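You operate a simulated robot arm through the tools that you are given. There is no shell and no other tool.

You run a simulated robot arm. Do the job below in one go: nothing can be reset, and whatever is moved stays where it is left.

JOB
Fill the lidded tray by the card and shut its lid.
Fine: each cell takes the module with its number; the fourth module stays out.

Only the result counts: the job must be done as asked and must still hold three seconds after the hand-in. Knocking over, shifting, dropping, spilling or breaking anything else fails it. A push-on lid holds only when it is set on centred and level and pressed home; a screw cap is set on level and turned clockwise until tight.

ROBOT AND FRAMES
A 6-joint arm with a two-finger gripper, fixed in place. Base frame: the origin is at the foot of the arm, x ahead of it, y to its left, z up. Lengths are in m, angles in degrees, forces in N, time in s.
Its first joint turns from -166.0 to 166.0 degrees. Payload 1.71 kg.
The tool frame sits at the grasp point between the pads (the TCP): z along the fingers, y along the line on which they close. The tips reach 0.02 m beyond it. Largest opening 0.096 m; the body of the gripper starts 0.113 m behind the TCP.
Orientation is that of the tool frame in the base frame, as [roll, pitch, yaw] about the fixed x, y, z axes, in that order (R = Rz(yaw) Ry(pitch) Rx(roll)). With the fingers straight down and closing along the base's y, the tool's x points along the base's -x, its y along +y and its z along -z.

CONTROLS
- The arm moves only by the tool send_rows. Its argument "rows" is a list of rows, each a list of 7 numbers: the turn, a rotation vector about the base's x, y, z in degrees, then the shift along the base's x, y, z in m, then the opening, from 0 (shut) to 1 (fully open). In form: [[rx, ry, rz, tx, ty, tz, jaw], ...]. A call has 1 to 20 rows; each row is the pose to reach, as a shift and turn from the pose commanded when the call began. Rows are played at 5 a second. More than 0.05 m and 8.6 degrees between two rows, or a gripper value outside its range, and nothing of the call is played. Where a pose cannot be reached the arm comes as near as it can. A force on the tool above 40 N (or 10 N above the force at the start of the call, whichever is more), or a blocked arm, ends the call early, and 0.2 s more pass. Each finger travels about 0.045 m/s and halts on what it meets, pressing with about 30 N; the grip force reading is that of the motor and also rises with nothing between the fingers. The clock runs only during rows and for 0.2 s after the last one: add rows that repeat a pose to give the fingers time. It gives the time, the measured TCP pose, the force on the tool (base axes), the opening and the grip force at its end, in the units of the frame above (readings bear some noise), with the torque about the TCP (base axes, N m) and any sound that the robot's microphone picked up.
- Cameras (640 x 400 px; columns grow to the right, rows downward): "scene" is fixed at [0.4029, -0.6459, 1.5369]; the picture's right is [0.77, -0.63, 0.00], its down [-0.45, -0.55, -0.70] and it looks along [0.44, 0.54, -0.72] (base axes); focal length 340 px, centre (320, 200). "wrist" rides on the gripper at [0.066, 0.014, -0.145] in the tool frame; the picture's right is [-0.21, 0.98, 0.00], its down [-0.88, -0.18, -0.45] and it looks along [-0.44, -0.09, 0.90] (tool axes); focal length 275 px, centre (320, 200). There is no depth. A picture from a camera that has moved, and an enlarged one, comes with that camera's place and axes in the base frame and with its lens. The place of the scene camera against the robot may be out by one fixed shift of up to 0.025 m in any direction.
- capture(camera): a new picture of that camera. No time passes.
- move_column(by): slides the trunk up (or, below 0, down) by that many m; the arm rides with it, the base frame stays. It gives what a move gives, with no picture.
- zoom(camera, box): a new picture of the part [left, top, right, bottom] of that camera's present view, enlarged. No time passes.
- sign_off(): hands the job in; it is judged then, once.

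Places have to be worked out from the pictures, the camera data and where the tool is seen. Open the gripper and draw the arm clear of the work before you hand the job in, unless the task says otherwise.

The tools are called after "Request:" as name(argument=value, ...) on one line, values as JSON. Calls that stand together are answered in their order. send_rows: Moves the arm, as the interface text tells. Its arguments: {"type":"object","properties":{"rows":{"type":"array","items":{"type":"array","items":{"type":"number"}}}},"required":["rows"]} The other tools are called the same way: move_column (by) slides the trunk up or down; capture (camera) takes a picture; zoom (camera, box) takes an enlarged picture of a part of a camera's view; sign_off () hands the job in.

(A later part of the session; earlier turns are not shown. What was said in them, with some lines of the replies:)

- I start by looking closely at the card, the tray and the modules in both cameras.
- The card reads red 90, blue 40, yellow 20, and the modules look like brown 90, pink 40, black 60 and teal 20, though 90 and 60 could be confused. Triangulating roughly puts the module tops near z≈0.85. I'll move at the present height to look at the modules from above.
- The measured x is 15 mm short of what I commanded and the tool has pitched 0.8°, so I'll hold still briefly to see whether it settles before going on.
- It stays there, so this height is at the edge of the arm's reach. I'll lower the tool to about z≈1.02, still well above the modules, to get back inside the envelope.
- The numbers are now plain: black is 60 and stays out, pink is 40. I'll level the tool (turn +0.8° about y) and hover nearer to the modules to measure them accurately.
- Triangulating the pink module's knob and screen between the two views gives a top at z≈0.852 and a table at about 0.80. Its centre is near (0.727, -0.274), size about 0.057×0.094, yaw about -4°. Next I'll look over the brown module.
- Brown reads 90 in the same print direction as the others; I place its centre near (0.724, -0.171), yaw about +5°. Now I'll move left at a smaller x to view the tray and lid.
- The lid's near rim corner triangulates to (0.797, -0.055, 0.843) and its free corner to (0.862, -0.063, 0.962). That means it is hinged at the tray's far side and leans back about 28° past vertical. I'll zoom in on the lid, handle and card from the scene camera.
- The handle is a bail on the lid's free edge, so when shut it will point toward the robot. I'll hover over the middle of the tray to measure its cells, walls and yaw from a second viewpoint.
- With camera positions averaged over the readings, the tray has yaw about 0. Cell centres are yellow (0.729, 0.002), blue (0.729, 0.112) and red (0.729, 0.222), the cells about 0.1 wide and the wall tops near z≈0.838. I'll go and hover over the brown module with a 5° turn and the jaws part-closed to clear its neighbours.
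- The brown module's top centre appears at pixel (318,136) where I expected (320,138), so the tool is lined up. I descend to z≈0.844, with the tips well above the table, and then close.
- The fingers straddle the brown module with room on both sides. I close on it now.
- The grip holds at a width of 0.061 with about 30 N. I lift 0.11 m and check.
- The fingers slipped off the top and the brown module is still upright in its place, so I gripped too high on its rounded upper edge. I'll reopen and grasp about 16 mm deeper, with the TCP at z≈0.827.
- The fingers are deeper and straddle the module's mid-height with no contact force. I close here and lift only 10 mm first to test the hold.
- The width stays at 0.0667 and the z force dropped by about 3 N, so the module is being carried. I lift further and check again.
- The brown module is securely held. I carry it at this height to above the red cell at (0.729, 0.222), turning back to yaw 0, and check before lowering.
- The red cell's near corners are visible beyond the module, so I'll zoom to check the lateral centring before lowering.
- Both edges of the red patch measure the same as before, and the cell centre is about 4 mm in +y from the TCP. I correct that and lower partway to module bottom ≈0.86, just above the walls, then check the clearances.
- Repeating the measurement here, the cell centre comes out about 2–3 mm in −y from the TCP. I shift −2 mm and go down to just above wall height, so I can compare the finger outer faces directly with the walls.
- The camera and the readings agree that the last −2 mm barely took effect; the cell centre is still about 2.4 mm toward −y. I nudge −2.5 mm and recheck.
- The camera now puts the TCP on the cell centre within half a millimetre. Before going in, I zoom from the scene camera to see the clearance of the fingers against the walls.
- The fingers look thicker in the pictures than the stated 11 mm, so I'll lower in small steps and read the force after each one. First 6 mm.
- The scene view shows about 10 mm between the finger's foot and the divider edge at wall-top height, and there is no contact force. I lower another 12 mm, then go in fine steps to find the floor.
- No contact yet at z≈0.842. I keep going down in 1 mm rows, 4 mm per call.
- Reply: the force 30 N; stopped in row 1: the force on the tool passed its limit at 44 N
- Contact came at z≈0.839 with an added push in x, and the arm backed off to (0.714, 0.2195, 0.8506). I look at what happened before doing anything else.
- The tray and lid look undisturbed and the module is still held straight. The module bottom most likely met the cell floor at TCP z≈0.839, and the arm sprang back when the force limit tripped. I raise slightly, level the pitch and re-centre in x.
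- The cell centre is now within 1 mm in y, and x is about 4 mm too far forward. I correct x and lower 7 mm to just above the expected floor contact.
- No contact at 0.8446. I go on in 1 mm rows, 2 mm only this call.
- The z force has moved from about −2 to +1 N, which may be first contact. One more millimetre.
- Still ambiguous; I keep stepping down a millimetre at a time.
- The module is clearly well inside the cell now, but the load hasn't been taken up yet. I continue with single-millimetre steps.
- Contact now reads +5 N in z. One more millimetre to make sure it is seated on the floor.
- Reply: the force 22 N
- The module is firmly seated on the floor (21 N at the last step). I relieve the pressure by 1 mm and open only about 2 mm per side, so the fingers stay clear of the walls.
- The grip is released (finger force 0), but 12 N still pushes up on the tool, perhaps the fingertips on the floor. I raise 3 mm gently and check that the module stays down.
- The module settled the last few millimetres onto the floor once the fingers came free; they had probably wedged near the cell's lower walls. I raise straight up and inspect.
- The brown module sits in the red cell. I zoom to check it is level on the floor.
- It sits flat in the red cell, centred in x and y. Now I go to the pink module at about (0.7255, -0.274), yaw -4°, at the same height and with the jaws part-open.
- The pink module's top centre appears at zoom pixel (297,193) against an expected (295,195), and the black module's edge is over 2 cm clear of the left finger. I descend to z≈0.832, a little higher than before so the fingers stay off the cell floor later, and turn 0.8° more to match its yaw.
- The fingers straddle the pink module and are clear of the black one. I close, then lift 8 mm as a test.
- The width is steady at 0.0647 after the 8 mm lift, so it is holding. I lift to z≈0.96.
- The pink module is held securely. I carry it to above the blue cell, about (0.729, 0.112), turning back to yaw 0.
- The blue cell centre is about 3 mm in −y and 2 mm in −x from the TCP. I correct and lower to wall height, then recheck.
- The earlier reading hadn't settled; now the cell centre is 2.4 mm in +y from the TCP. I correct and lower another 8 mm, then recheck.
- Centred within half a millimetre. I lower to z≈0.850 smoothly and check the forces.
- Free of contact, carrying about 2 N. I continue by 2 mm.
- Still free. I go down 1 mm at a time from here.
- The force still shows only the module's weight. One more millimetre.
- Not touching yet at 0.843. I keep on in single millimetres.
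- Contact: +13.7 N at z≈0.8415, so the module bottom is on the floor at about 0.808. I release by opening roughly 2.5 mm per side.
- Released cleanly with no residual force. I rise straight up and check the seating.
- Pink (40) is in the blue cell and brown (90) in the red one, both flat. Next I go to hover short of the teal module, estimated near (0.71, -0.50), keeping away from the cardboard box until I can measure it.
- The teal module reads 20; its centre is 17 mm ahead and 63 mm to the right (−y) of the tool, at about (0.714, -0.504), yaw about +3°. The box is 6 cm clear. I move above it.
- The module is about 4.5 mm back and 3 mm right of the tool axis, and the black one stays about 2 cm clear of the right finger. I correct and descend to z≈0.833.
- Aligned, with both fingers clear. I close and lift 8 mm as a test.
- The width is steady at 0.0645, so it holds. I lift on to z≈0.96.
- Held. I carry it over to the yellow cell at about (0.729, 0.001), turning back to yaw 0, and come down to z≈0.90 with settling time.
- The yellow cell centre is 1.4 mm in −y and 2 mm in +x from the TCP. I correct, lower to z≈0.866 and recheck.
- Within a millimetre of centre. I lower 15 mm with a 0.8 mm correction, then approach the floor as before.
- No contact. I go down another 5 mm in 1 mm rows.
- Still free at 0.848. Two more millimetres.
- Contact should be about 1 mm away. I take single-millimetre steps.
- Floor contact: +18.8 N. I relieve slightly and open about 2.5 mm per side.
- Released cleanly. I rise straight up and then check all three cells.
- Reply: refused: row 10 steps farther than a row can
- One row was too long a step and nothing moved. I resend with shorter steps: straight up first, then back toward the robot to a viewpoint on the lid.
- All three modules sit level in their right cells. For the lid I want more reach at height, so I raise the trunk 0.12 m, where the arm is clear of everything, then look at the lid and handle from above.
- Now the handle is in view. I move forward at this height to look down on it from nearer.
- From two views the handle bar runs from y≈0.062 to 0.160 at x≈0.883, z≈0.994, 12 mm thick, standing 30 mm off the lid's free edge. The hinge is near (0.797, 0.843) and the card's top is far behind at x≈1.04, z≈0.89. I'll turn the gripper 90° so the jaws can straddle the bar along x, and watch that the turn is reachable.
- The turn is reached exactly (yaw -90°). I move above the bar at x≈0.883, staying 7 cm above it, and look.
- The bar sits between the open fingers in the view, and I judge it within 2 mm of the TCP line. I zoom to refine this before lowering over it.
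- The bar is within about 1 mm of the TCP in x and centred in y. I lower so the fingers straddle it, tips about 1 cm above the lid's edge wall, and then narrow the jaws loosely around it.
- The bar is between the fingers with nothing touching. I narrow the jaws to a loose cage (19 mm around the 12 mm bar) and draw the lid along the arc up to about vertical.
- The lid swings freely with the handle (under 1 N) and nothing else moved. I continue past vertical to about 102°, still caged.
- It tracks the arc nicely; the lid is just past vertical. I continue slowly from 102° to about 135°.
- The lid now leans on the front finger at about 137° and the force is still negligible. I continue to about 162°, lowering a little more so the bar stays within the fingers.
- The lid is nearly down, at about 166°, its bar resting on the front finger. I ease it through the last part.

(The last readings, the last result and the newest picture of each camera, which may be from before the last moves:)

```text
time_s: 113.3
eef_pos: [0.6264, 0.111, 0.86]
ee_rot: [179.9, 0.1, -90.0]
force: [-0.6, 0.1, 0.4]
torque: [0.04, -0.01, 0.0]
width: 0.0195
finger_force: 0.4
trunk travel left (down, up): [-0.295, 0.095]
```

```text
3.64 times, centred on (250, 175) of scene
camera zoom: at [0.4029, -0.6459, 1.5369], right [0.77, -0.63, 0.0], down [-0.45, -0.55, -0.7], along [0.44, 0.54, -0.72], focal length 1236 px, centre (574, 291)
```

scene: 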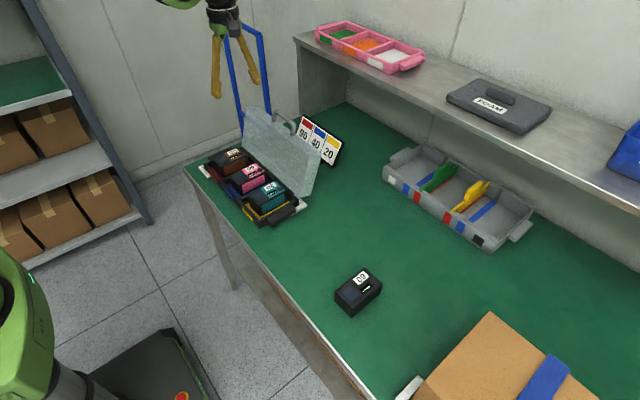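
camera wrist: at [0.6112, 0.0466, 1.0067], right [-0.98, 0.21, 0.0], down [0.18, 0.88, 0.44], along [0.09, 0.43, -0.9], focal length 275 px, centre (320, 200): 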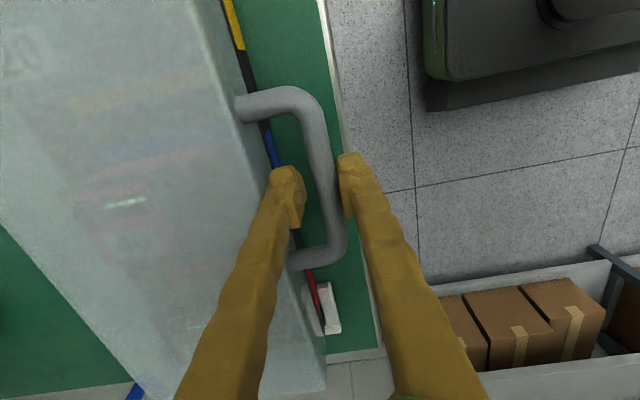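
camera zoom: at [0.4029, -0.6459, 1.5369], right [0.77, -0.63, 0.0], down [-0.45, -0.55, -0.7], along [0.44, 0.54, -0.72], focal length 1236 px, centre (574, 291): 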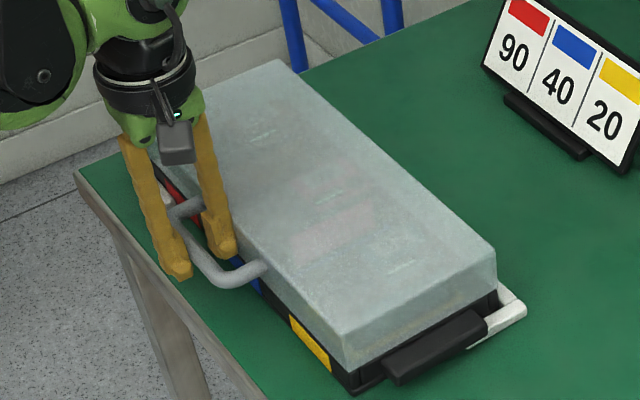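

The lid is within a few degrees of shut. I open the jaws slightly to free the bar and then lift the fingers straight up out of the handle.

Request:
send_rows(rows=[[0, 0, 0, -0.001, 0, 0, 0.23], [0, 0, 0, -0.002, 0, 0, 0.26], [0, 0, 0, -0.002, 0, 0, 0.26], [0, 0, 0, -0.002, 0, 0.005, 0.26], [0, 0, 0, -0.002, 0, 0.02, 0.26], [0, 0, 0, -0.002, 0, 0.04, 0.26], [0, 0, 0, -0.002, 0, 0.07, 0.26], [0, 0, 0, -0.002, 0, 0.1, 0.26], [0, 0, 0, -0.002, 0, 0.12, 0.26], [0, 0, 0, -0.002, 0, 0.12, 0.26]])

Request:
capture(camera="wrist")

Request:
zoom(camera="scene", box=[190, 130, 310, 230])

```text
time_s: 115.5
eef_pos: [0.6246, 0.1137, 0.9825]
ee_rot: [180.0, 0.0, -90.0]
force: [-0.4, 0.0, 0.0]
torque: [-0.07, 0.01, -0.02]
width: 0.0251
finger_force: 0.2
trunk travel left (down, up): [-0.295, 0.095]
```

```text
taken
camera wrist: at [0.61, 0.0484, 1.1281], right [-0.98, 0.21, 0.0], down [0.18, 0.88, 0.44], along [0.09, 0.43, -0.9], focal length 275 px, centre (320, 200)
```

wrist: 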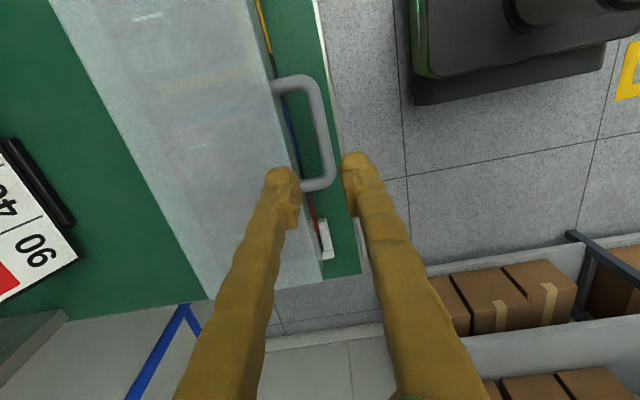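

```text
4.00 times, centred on (250, 180) of scene
camera zoom: at [0.4029, -0.6459, 1.5369], right [0.77, -0.63, 0.0], down [-0.45, -0.55, -0.7], along [0.44, 0.54, -0.72], focal length 1360 px, centre (600, 280)
```

zoom: 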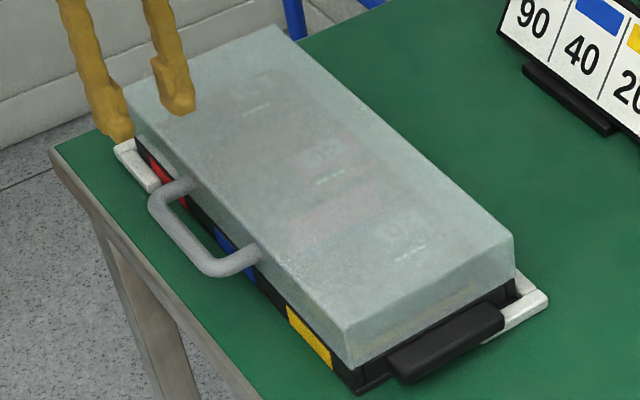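

The lid looks down on the tray. Now I close the fingers and place them over the front middle of the lid, at x≈0.677, to press it home.

Request:
send_rows(rows=[[0, 0, 0, 0.02, -0.001, 0, 0.1], [0, 0, 0, 0.052, -0.002, 0, 0], [0, 0, 0, 0.052, -0.002, 0, 0], [0, 0, 0, 0.052, -0.002, -0.02, 0], [0, 0, 0, 0.052, -0.002, -0.04, 0], [0, 0, 0, 0.052, -0.002, -0.04, 0]])

Request:
capture(camera="wrist")

Request:
zoom(camera="scene", box=[190, 110, 320, 230])

```text
time_s: 116.9
eef_pos: [0.6782, 0.1112, 0.9407]
ee_rot: [179.9, 0.0, -90.0]
force: [0.4, 0.6, -0.5]
torque: [-0.01, 0.01, 0.01]
width: 0.0001
finger_force: 30.1
trunk travel left (down, up): [-0.295, 0.095]
```

```text
taken
camera wrist: at [0.6633, 0.0456, 1.0866], right [-0.98, 0.21, 0.0], down [0.18, 0.88, 0.44], along [0.09, 0.43, -0.9], focal length 275 px, centre (320, 200)
```

wrist: 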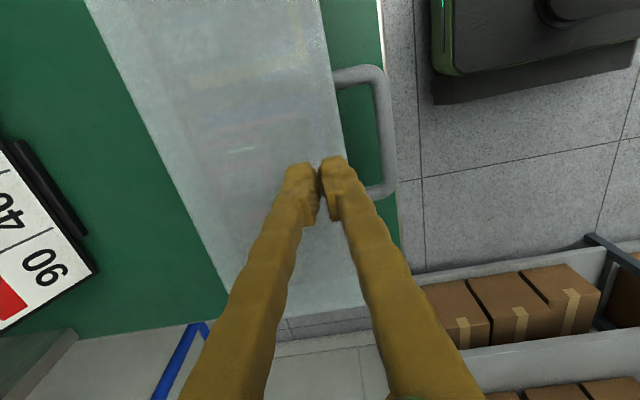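

```text
3.33 times, centred on (255, 170) of scene
camera zoom: at [0.4029, -0.6459, 1.5369], right [0.77, -0.63, 0.0], down [-0.45, -0.55, -0.7], along [0.44, 0.54, -0.72], focal length 1133 px, centre (537, 300)
```

zoom: 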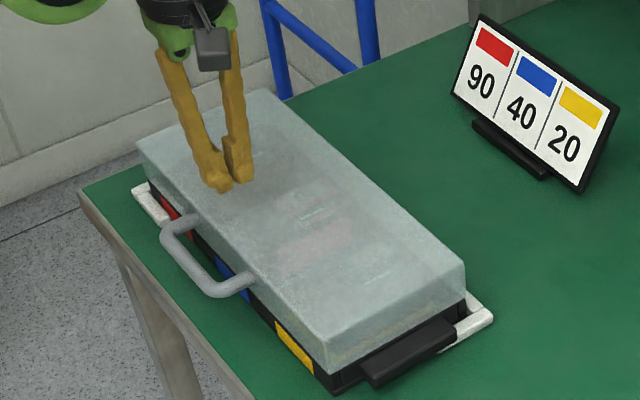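

Tips are at about z 0.92, above the lid's front half. I descend 20 mm in small rows looking for contact.

Request:
send_rows(rows=[[0, 0, 0, 0, 0, -0.004, 0], [0, 0, 0, 0, 0, -0.008, 0], [0, 0, 0, 0, 0, -0.012, 0], [0, 0, 0, 0, 0, -0.016, 0], [0, 0, 0, 0, 0, -0.016, 0]])

```text
time_s: 118.1
eef_pos: [0.6766, 0.1096, 0.9246]
ee_rot: [179.9, 0.0, -89.9]
force: [-0.7, 0.5, -0.2]
torque: [0.0, 0.0, -0.01]
width: 0.0
finger_force: 29.4
trunk travel left (down, up): [-0.295, 0.095]
```

Request:
send_rows(rows=[[0, 0, 0, 0, 0, -0.002, 0], [0, 0, 0, 0, 0, -0.004, 0], [0, 0, 0, 0, 0, -0.006, 0], [0, 0, 0, 0, 0, -0.008, 0], [0, 0, 0, 0, 0, -0.01, 0], [0, 0, 0, 0, 0, -0.01, 0]])

Request:
zoom(camera="scene", box=[210, 120, 280, 180])

```text
time_s: 119.5
eef_pos: [0.6757, 0.1084, 0.9162]
ee_rot: [180.0, 0.0, -90.0]
force: [1.0, 0.7, 0.0]
torque: [-0.02, 0.0, -0.01]
width: 0.0
finger_force: 29.6
trunk travel left (down, up): [-0.295, 0.095]
```

```text
6.67 times, centred on (245, 150) of scene
camera zoom: at [0.4029, -0.6459, 1.5369], right [0.77, -0.63, 0.0], down [-0.45, -0.55, -0.7], along [0.44, 0.54, -0.72], focal length 2266 px, centre (820, 533)
```

zoom: 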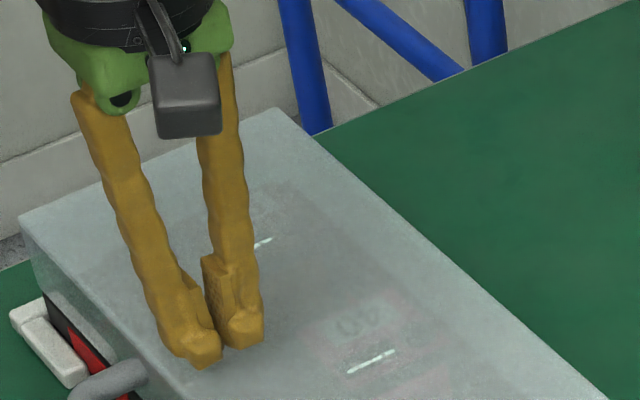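

No contact yet with tips at 0.896. I continue gently in 2 mm rows, 6 mm at a time.

Request:
send_rows(rows=[[0, 0, 0, 0, 0, -0.002, 0], [0, 0, 0, 0, 0, -0.004, 0], [0, 0, 0, 0, 0, -0.006, 0], [0, 0, 0, 0, 0, -0.006, 0]])

```text
time_s: 120.5
eef_pos: [0.6759, 0.1095, 0.9083]
ee_rot: [179.9, 0.0, -90.0]
force: [0.0, -0.5, 0.4]
torque: [-0.03, 0.01, 0.01]
width: 0.0
finger_force: 28.7
trunk travel left (down, up): [-0.295, 0.095]
```

Request:
send_rows(rows=[[0, 0, 0, 0, 0, -0.001, 0], [0, 0, 0, 0, 0, -0.002, 0], [0, 0, 0, 0, 0, -0.003, 0], [0, 0, 0, 0, 0, -0.004, 0], [0, 0, 0, 0, 0, -0.004, 0]])

```text
time_s: 121.7
eef_pos: [0.6748, 0.1093, 0.9058]
ee_rot: [179.8, 0.0, -90.0]
force: [-0.7, 0.1, -0.2]
torque: [-0.02, 0.03, -0.01]
width: 0.0
finger_force: 29.6
trunk travel left (down, up): [-0.295, 0.095]
```

Tips are now near z≈0.885 without contact. Another 4 mm.

Request:
send_rows(rows=[[0, 0, 0, 0, 0, -0.001, 0], [0, 0, 0, 0, 0, -0.002, 0], [0, 0, 0, 0, 0, -0.003, 0], [0, 0, 0, 0, 0, -0.004, 0], [0, 0, 0, 0, 0, -0.004, 0]])

Request:
zoom(camera="scene", box=[210, 120, 280, 180])

```text
time_s: 122.9
eef_pos: [0.6751, 0.1088, 0.9017]
ee_rot: [180.0, 0.0, -90.1]
force: [0.3, 0.6, -0.8]
torque: [0.03, 0.0, 0.0]
width: 0.0
finger_force: 29.1
trunk travel left (down, up): [-0.295, 0.095]
```

```text
6.67 times, centred on (245, 150) of scene
camera zoom: at [0.4029, -0.6459, 1.5369], right [0.77, -0.63, 0.0], down [-0.45, -0.55, -0.7], along [0.44, 0.54, -0.72], focal length 2266 px, centre (820, 533)
```

zoom: 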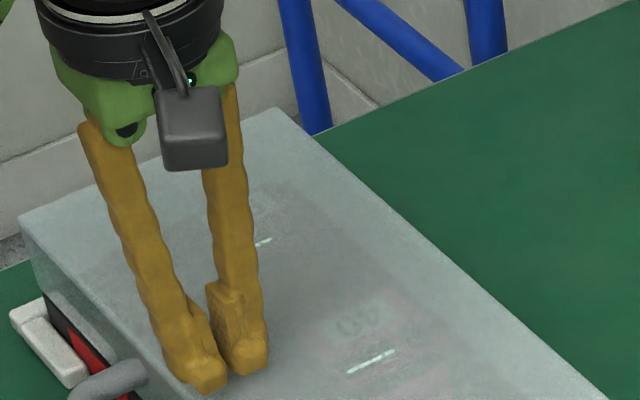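

Still free. I continue in 1 mm rows.

Request:
send_rows(rows=[[0, 0, 0, 0, 0, -0.001, 0], [0, 0, 0, 0, 0, -0.002, 0], [0, 0, 0, 0, 0, -0.003, 0], [0, 0, 0, 0, 0, -0.004, 0], [0, 0, 0, 0, 0, -0.004, 0]])

```text
time_s: 124.1
eef_pos: [0.6752, 0.1096, 0.8973]
ee_rot: [179.9, 0.0, -90.0]
force: [-0.5, 0.3, 0.1]
torque: [-0.02, 0.04, 0.01]
width: 0.0
finger_force: 29.3
trunk travel left (down, up): [-0.295, 0.095]
```

Request:
send_rows(rows=[[0, 0, 0, 0, 0, -0.001, 0], [0, 0, 0, 0, 0, -0.002, 0], [0, 0, 0, 0, 0, -0.003, 0], [0, 0, 0, 0, 0, -0.003, 0]])

```text
time_s: 125.1
eef_pos: [0.6751, 0.1098, 0.8953]
ee_rot: [179.9, 0.0, -90.0]
force: [-1.6, -3.1, 11.1]
torque: [-0.07, 0.03, 0.0]
width: 0.0059
finger_force: 29.0
trunk travel left (down, up): [-0.295, 0.095]
```

Contact: +11 N, so the lid's top is near z≈0.875. I press on in single millimetres and listen for a click.

Request:
send_rows(rows=[[0, 0, 0, 0, 0, -0.001, 0], [0, 0, 0, 0, 0, -0.001, 0]])

```text
time_s: 125.7
eef_pos: [0.6752, 0.1092, 0.8944]
ee_rot: [180.0, 0.0, -90.0]
force: [6.3, 0.0, 23.4]
torque: [-0.01, -0.14, -0.05]
width: 0.006
finger_force: 29.9
trunk travel left (down, up): [-0.295, 0.095]
```

Request:
send_rows(rows=[[0, 0, 0, 0, 0, -0.001, 0], [0, 0, 0, 0, 0, -0.001, 0]])

Request:
zoom(camera="scene", box=[190, 130, 310, 230])

```text
time_s: 126.2
eef_pos: [0.6586, 0.109, 0.9047]
ee_rot: [-178.9, 0.0, -89.9]
force: [-0.1, 0.6, 0.3]
torque: [0.04, -0.13, 0.02]
width: 0.0
finger_force: 29.4
trunk travel left (down, up): [-0.295, 0.095]
stopped in row 2: the force on the tool passed its limit at 40 N (the readings are from after the stop); the commanded pose is now the measured one
```

```text
4.00 times, centred on (250, 180) of scene
camera zoom: at [0.4029, -0.6459, 1.5369], right [0.77, -0.63, 0.0], down [-0.45, -0.55, -0.7], along [0.44, 0.54, -0.72], focal length 1360 px, centre (600, 280)
```

zoom: 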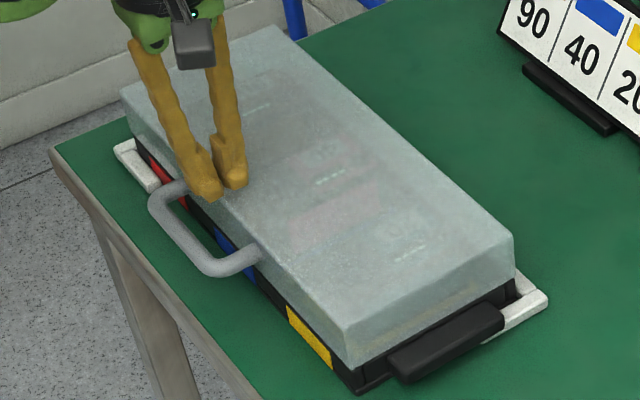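

The press reached 40 N and the arm sprang back up with no click reported; the lid looks unmoved. I raise the arm clear and inspect the seam of the lid on all visible sides.

Request:
send_rows(rows=[[0, 0, 0, 0, 0, 0.03, 0], [0, 0, 0, 0, 0, 0.07, 0], [0, 0, 0, 0, 0, 0.11, 0], [0, 0, 0, 0, 0, 0.15, 0], [0, 0, 0, 0, 0, 0.15, 0]])

Request:
zoom(camera="scene", box=[240, 180, 330, 240])

Request:
zoom(camera="scene", box=[200, 150, 280, 210])

Request:
capture(camera="wrist")

```text
time_s: 127.4
eef_pos: [0.6615, 0.1091, 1.0553]
ee_rot: [-179.3, 0.1, -89.9]
force: [-0.3, -1.0, -0.1]
torque: [0.01, -0.02, -0.01]
width: 0.0
finger_force: 29.7
trunk travel left (down, up): [-0.295, 0.095]
```

```text
6.67 times, centred on (285, 210) of scene
camera zoom: at [0.4029, -0.6459, 1.5369], right [0.77, -0.63, 0.0], down [-0.45, -0.55, -0.7], along [0.44, 0.54, -0.72], focal length 2266 px, centre (553, 133)
```

zoom: 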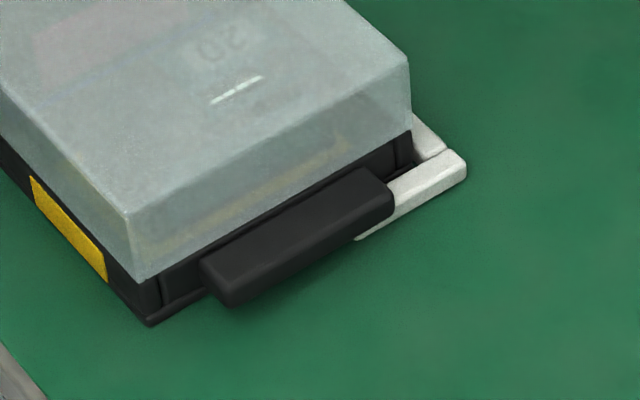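

```text
6.67 times, centred on (240, 180) of scene
camera zoom: at [0.4029, -0.6459, 1.5369], right [0.77, -0.63, 0.0], down [-0.45, -0.55, -0.7], along [0.44, 0.54, -0.72], focal length 2266 px, centre (853, 333)
```

zoom: 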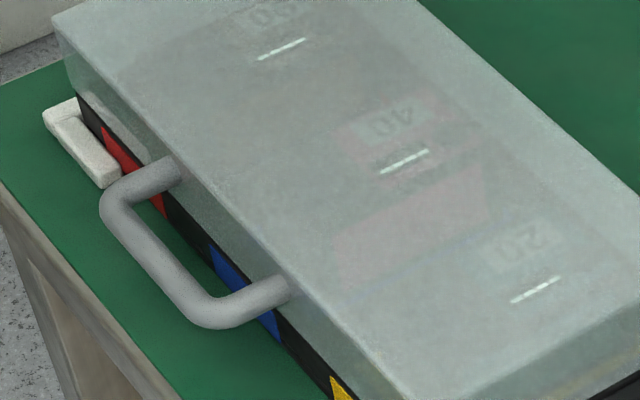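

```text
taken
camera wrist: at [0.6453, 0.0441, 1.2009], right [-0.98, 0.2, -0.01], down [0.18, 0.88, 0.45], along [0.1, 0.44, -0.89], focal length 275 px, centre (320, 200)
```

wrist: 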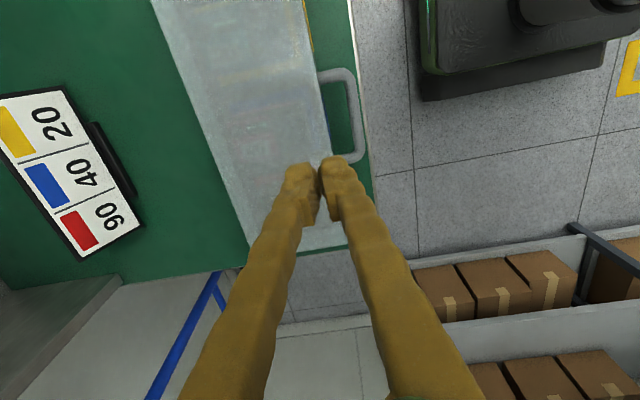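

The lid's rim runs parallel to the tray's base and the three labels show through evenly, so it appears shut. To be sure it is home I'll press once more nearer the front edge, levelling the tool first and noting the contact height.

Request:
send_rows(rows=[[0, 0.7, 0, 0.007, 0, -0.03, 0], [0, 0.7, 0, 0.007, 0, -0.07, 0], [0, 0.7, 0, 0.007, 0, -0.11, 0], [0, 0.7, 0, 0.007, 0, -0.14, 0], [0, 0.7, 0, 0.007, 0, -0.152, 0], [0, 0.7, 0, 0.007, 0, -0.152, 0], [0, 0.7, 0, 0.007, 0, -0.152, 0]])

```text
time_s: 129.0
eef_pos: [0.6684, 0.1077, 0.8981]
ee_rot: [-179.9, -0.1, -90.0]
force: [-0.2, 0.7, -0.1]
torque: [-0.02, 0.01, 0.02]
width: 0.0
finger_force: 29.5
trunk travel left (down, up): [-0.295, 0.095]
```

No contact at 0.898; contact was near 0.895 before. I step down by 1 mm rows.

Request:
send_rows(rows=[[0, 0, 0, 0, 0, -0.001, 0], [0, 0, 0, 0, 0, -0.002, 0], [0, 0, 0, 0, 0, -0.002, 0]])

```text
time_s: 129.8
eef_pos: [0.6687, 0.1092, 0.8982]
ee_rot: [-179.9, 0.0, -89.9]
force: [0.4, -0.7, -0.9]
torque: [0.02, -0.01, 0.02]
width: 0.0
finger_force: 29.6
trunk travel left (down, up): [-0.295, 0.095]
```

Request:
send_rows(rows=[[0, 0, 0, 0, 0, -0.001, 0], [0, 0, 0, 0, 0, -0.002, 0], [0, 0, 0, 0, 0, -0.002, 0]])

```text
time_s: 130.6
eef_pos: [0.6681, 0.1105, 0.8951]
ee_rot: [-179.9, 0.0, -89.9]
force: [0.5, -0.1, 0.9]
torque: [0.0, -0.01, 0.01]
width: 0.0
finger_force: 29.0
trunk travel left (down, up): [-0.295, 0.095]
```

Still about zero at 0.895. Continuing by single millimetres.

Request:
send_rows(rows=[[0, 0, 0, 0, 0, -0.001, 0], [0, 0, 0, 0, 0, -0.001, 0]])

```text
time_s: 131.2
eef_pos: [0.6691, 0.1103, 0.8949]
ee_rot: [-179.9, 0.1, -89.9]
force: [-0.1, -0.5, 2.2]
torque: [-0.03, 0.0, -0.04]
width: 0.006
finger_force: 29.3
trunk travel left (down, up): [-0.295, 0.095]
```

Contact starts again at the same height, so the lid hasn't moved since the first press. I press on carefully, 1 mm per call.

Request:
send_rows(rows=[[0, 0, 0, 0, 0, -0.001, 0], [0, 0, 0, 0, 0, -0.001, 0]])

```text
time_s: 131.8
eef_pos: [0.6687, 0.1104, 0.895]
ee_rot: [-179.9, 0.1, -89.9]
force: [-0.2, 6.5, 16.7]
torque: [0.12, 0.0, 0.02]
width: 0.0059
finger_force: 29.3
trunk travel left (down, up): [-0.295, 0.095]
```

Request:
send_rows(rows=[[0, 0, 0, 0, 0, -0.001, 0], [0, 0, 0, 0, 0, -0.001, 0]])

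```text
time_s: 132.4
eef_pos: [0.6683, 0.1102, 0.8941]
ee_rot: [-179.8, 0.0, -89.9]
force: [4.2, 7.2, 37.5]
torque: [0.14, -0.12, 0.05]
width: 0.0062
finger_force: 29.4
trunk travel left (down, up): [-0.295, 0.095]
```

It holds rigidly at 37 N with no further travel. To confirm it is really level, not propped on a module, I'll relieve the press and touch the lid lightly near the hinge side to compare heights.

Request:
send_rows(rows=[[0, 0, 0, 0, 0, 0.003, 0], [0, 0, 0, 0, 0, 0.012, 0], [0, 0, 0, 0.03, 0, 0.012, 0], [0, 0, 0, 0.07, 0, 0.012, 0], [0, 0, 0, 0.1, 0, 0.012, 0], [0, 0, 0, 0.1, 0, 0.012, 0], [0, 0, 0, 0.1, 0, 0.008, 0], [0, 0, 0, 0.1, 0, 0.008, 0]])

```text
time_s: 134.2
eef_pos: [0.7684, 0.1097, 0.9012]
ee_rot: [-180.0, 0.1, -89.9]
force: [-0.2, -0.2, -0.8]
torque: [0.01, 0.02, -0.02]
width: 0.0
finger_force: 29.4
trunk travel left (down, up): [-0.295, 0.095]
```

I step down here; the front contact was 2 mm above the deepest press command, and I am now 8 mm above that.

Request:
send_rows(rows=[[0, 0, 0, 0, 0, -0.001, 0], [0, 0, 0, 0, 0, -0.002, 0], [0, 0, 0, 0, 0, -0.003, 0], [0, 0, 0, 0, 0, -0.003, 0]])

Request:
send_rows(rows=[[0, 0, 0, 0, 0, -0.001, 0], [0, 0, 0, 0, 0, -0.001, 0]])

```text
time_s: 135.2
eef_pos: [0.7709, 0.1108, 0.8984]
ee_rot: [-179.9, 0.0, -89.9]
force: [-0.5, -0.4, 0.0]
torque: [0.02, -0.02, 0.01]
width: 0.0003
finger_force: 29.0
trunk travel left (down, up): [-0.295, 0.095]
```

```text
time_s: 135.8
eef_pos: [0.7687, 0.1102, 0.8977]
ee_rot: [-179.9, 0.1, -89.9]
force: [0.5, 0.1, 1.3]
torque: [0.04, 0.01, -0.01]
width: 0.0
finger_force: 29.4
trunk travel left (down, up): [-0.295, 0.095]
```

Request:
send_rows(rows=[[0, 0, 0, 0, 0, -0.001, 0], [0, 0, 0, 0, 0, -0.001, 0]])

```text
time_s: 136.4
eef_pos: [0.7686, 0.1115, 0.897]
ee_rot: [-179.8, 0.0, -89.9]
force: [-0.5, 0.5, -1.1]
torque: [0.02, -0.01, 0.01]
width: 0.0
finger_force: 29.5
trunk travel left (down, up): [-0.295, 0.095]
```

Now at P+3 mm with no contact, the same as at the front. One more step down should touch if the lid is level.

Request:
send_rows(rows=[[0, 0, 0, 0, 0, -0.001, 0], [0, 0, 0, 0, 0, -0.001, 0]])

```text
time_s: 137.0
eef_pos: [0.7691, 0.11, 0.8963]
ee_rot: [-179.9, 0.0, -89.9]
force: [-0.2, 0.4, 0.8]
torque: [0.01, -0.01, -0.01]
width: 0.0001
finger_force: 29.2
trunk travel left (down, up): [-0.295, 0.095]
```

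Request:
send_rows(rows=[[0, 0, 0, 0, 0, -0.001, 0], [0, 0, 0, 0, 0, -0.001, 0]])

```text
time_s: 137.6
eef_pos: [0.7693, 0.1097, 0.8949]
ee_rot: [-179.9, 0.1, -89.8]
force: [3.9, 3.0, 15.1]
torque: [0.07, -0.11, 0.02]
width: 0.006
finger_force: 29.4
trunk travel left (down, up): [-0.295, 0.095]
```

Contact comes at the same height (15 N here against 17 N at the front at the same command), so the lid is level and fully shut. I raise the arm, open the gripper and draw back clear of the work.

Request:
send_rows(rows=[[0, 0, 0, 0, 0, 0.005, 0], [0, 0, 0, 0, 0, 0.03, 0], [0, 0, 0, 0, 0, 0.07, 0], [0, 0, 0, 0, 0, 0.11, 0.2], [0, 0, 0, 0, 0, 0.15, 0.4], [0, 0, 0, 0, 0, 0.19, 0.6], [0, 0, 0, -0.03, 0, 0.22, 0.8], [0, 0, 0, -0.07, 0, 0.24, 1], [0, 0, 0, -0.115, 0, 0.25, 1], [0, 0, 0, -0.16, 0, 0.25, 1], [0, 0, 0, -0.205, 0, 0.25, 1], [0, 0, 0, -0.25, 0, 0.25, 1], [0, 0, 0, -0.28, 0, 0.25, 1], [0, 0, 0, -0.28, 0, 0.25, 1], [0, 0, 0, -0.28, 0, 0.25, 1]])

Request:
capture(camera="scene")

Request:
zoom(camera="scene", box=[190, 130, 310, 230])

Request:
capture(camera="wrist")

```text
time_s: 140.8
eef_pos: [0.4901, 0.111, 1.143]
ee_rot: [-179.8, 0.0, -89.8]
force: [-0.2, 0.7, -0.7]
torque: [0.01, 0.06, 0.0]
width: 0.0956
finger_force: 0.1
trunk travel left (down, up): [-0.295, 0.095]
```

```text
taken
```

scene: 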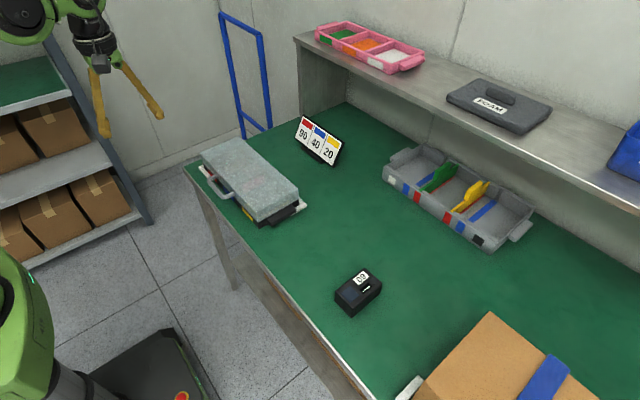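

```text
4.00 times, centred on (250, 180) of scene
camera zoom: at [0.4029, -0.6459, 1.5369], right [0.77, -0.63, 0.0], down [-0.45, -0.55, -0.7], along [0.44, 0.54, -0.72], focal length 1360 px, centre (600, 280)
```

zoom: 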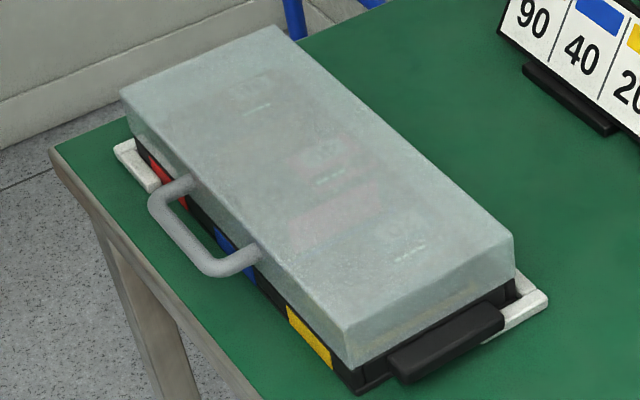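

```text
taken
camera wrist: at [0.4749, 0.0454, 1.288], right [-0.98, 0.21, 0.0], down [0.18, 0.88, 0.44], along [0.09, 0.44, -0.9], focal length 275 px, centre (320, 200)
```

wrist: 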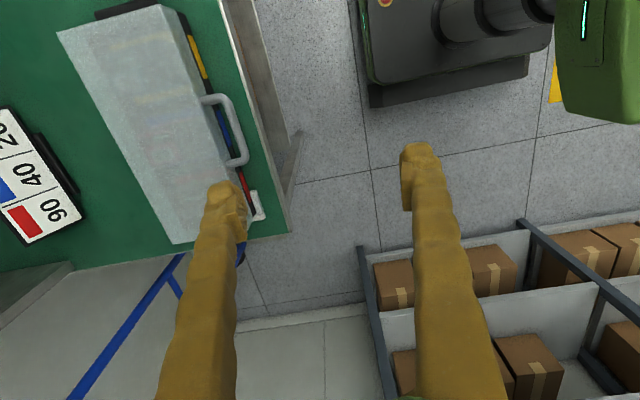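

The lid is shut and level over modules 90, 40 and 20. Module 60, the card, the grey tray and the shelf items are where they were. The gripper is open and the arm is clear, so I hand the job in.

Request:
sign_off()

```text
The job is handed in.
```

The tray is filled to the card and its lid is shut: 90 (brown) is in the red cell, 40 (pink) in the blue and 20 (teal) in the yellow. Module 60 stayed out and wasn't moved. I've handed the job in; no result has come back.

- **Lid:** it is hinged, and I swung it down by its handle. I then pressed the front edge with about 37 N. A light touch at the front and near the hinge met the lid at the same height to within about a millimetre, so it is level. No click was heard at any point, so I can't say whether it has a latch.
- **Module 90:** my first grip on it slipped off, and the module stayed upright in place. While I was lowering it into the red cell the arm hit its 40 N force limit once and sprang back. It then settled the last few millimetres when I let go, and it looked flat and centred afterwards.
- **Everything else:** the final pictures show the card, the grey tray, the shelf items and the box where they were. The gripper is open and the arm is clear. The trunk is still raised 0.12 m from where it started.
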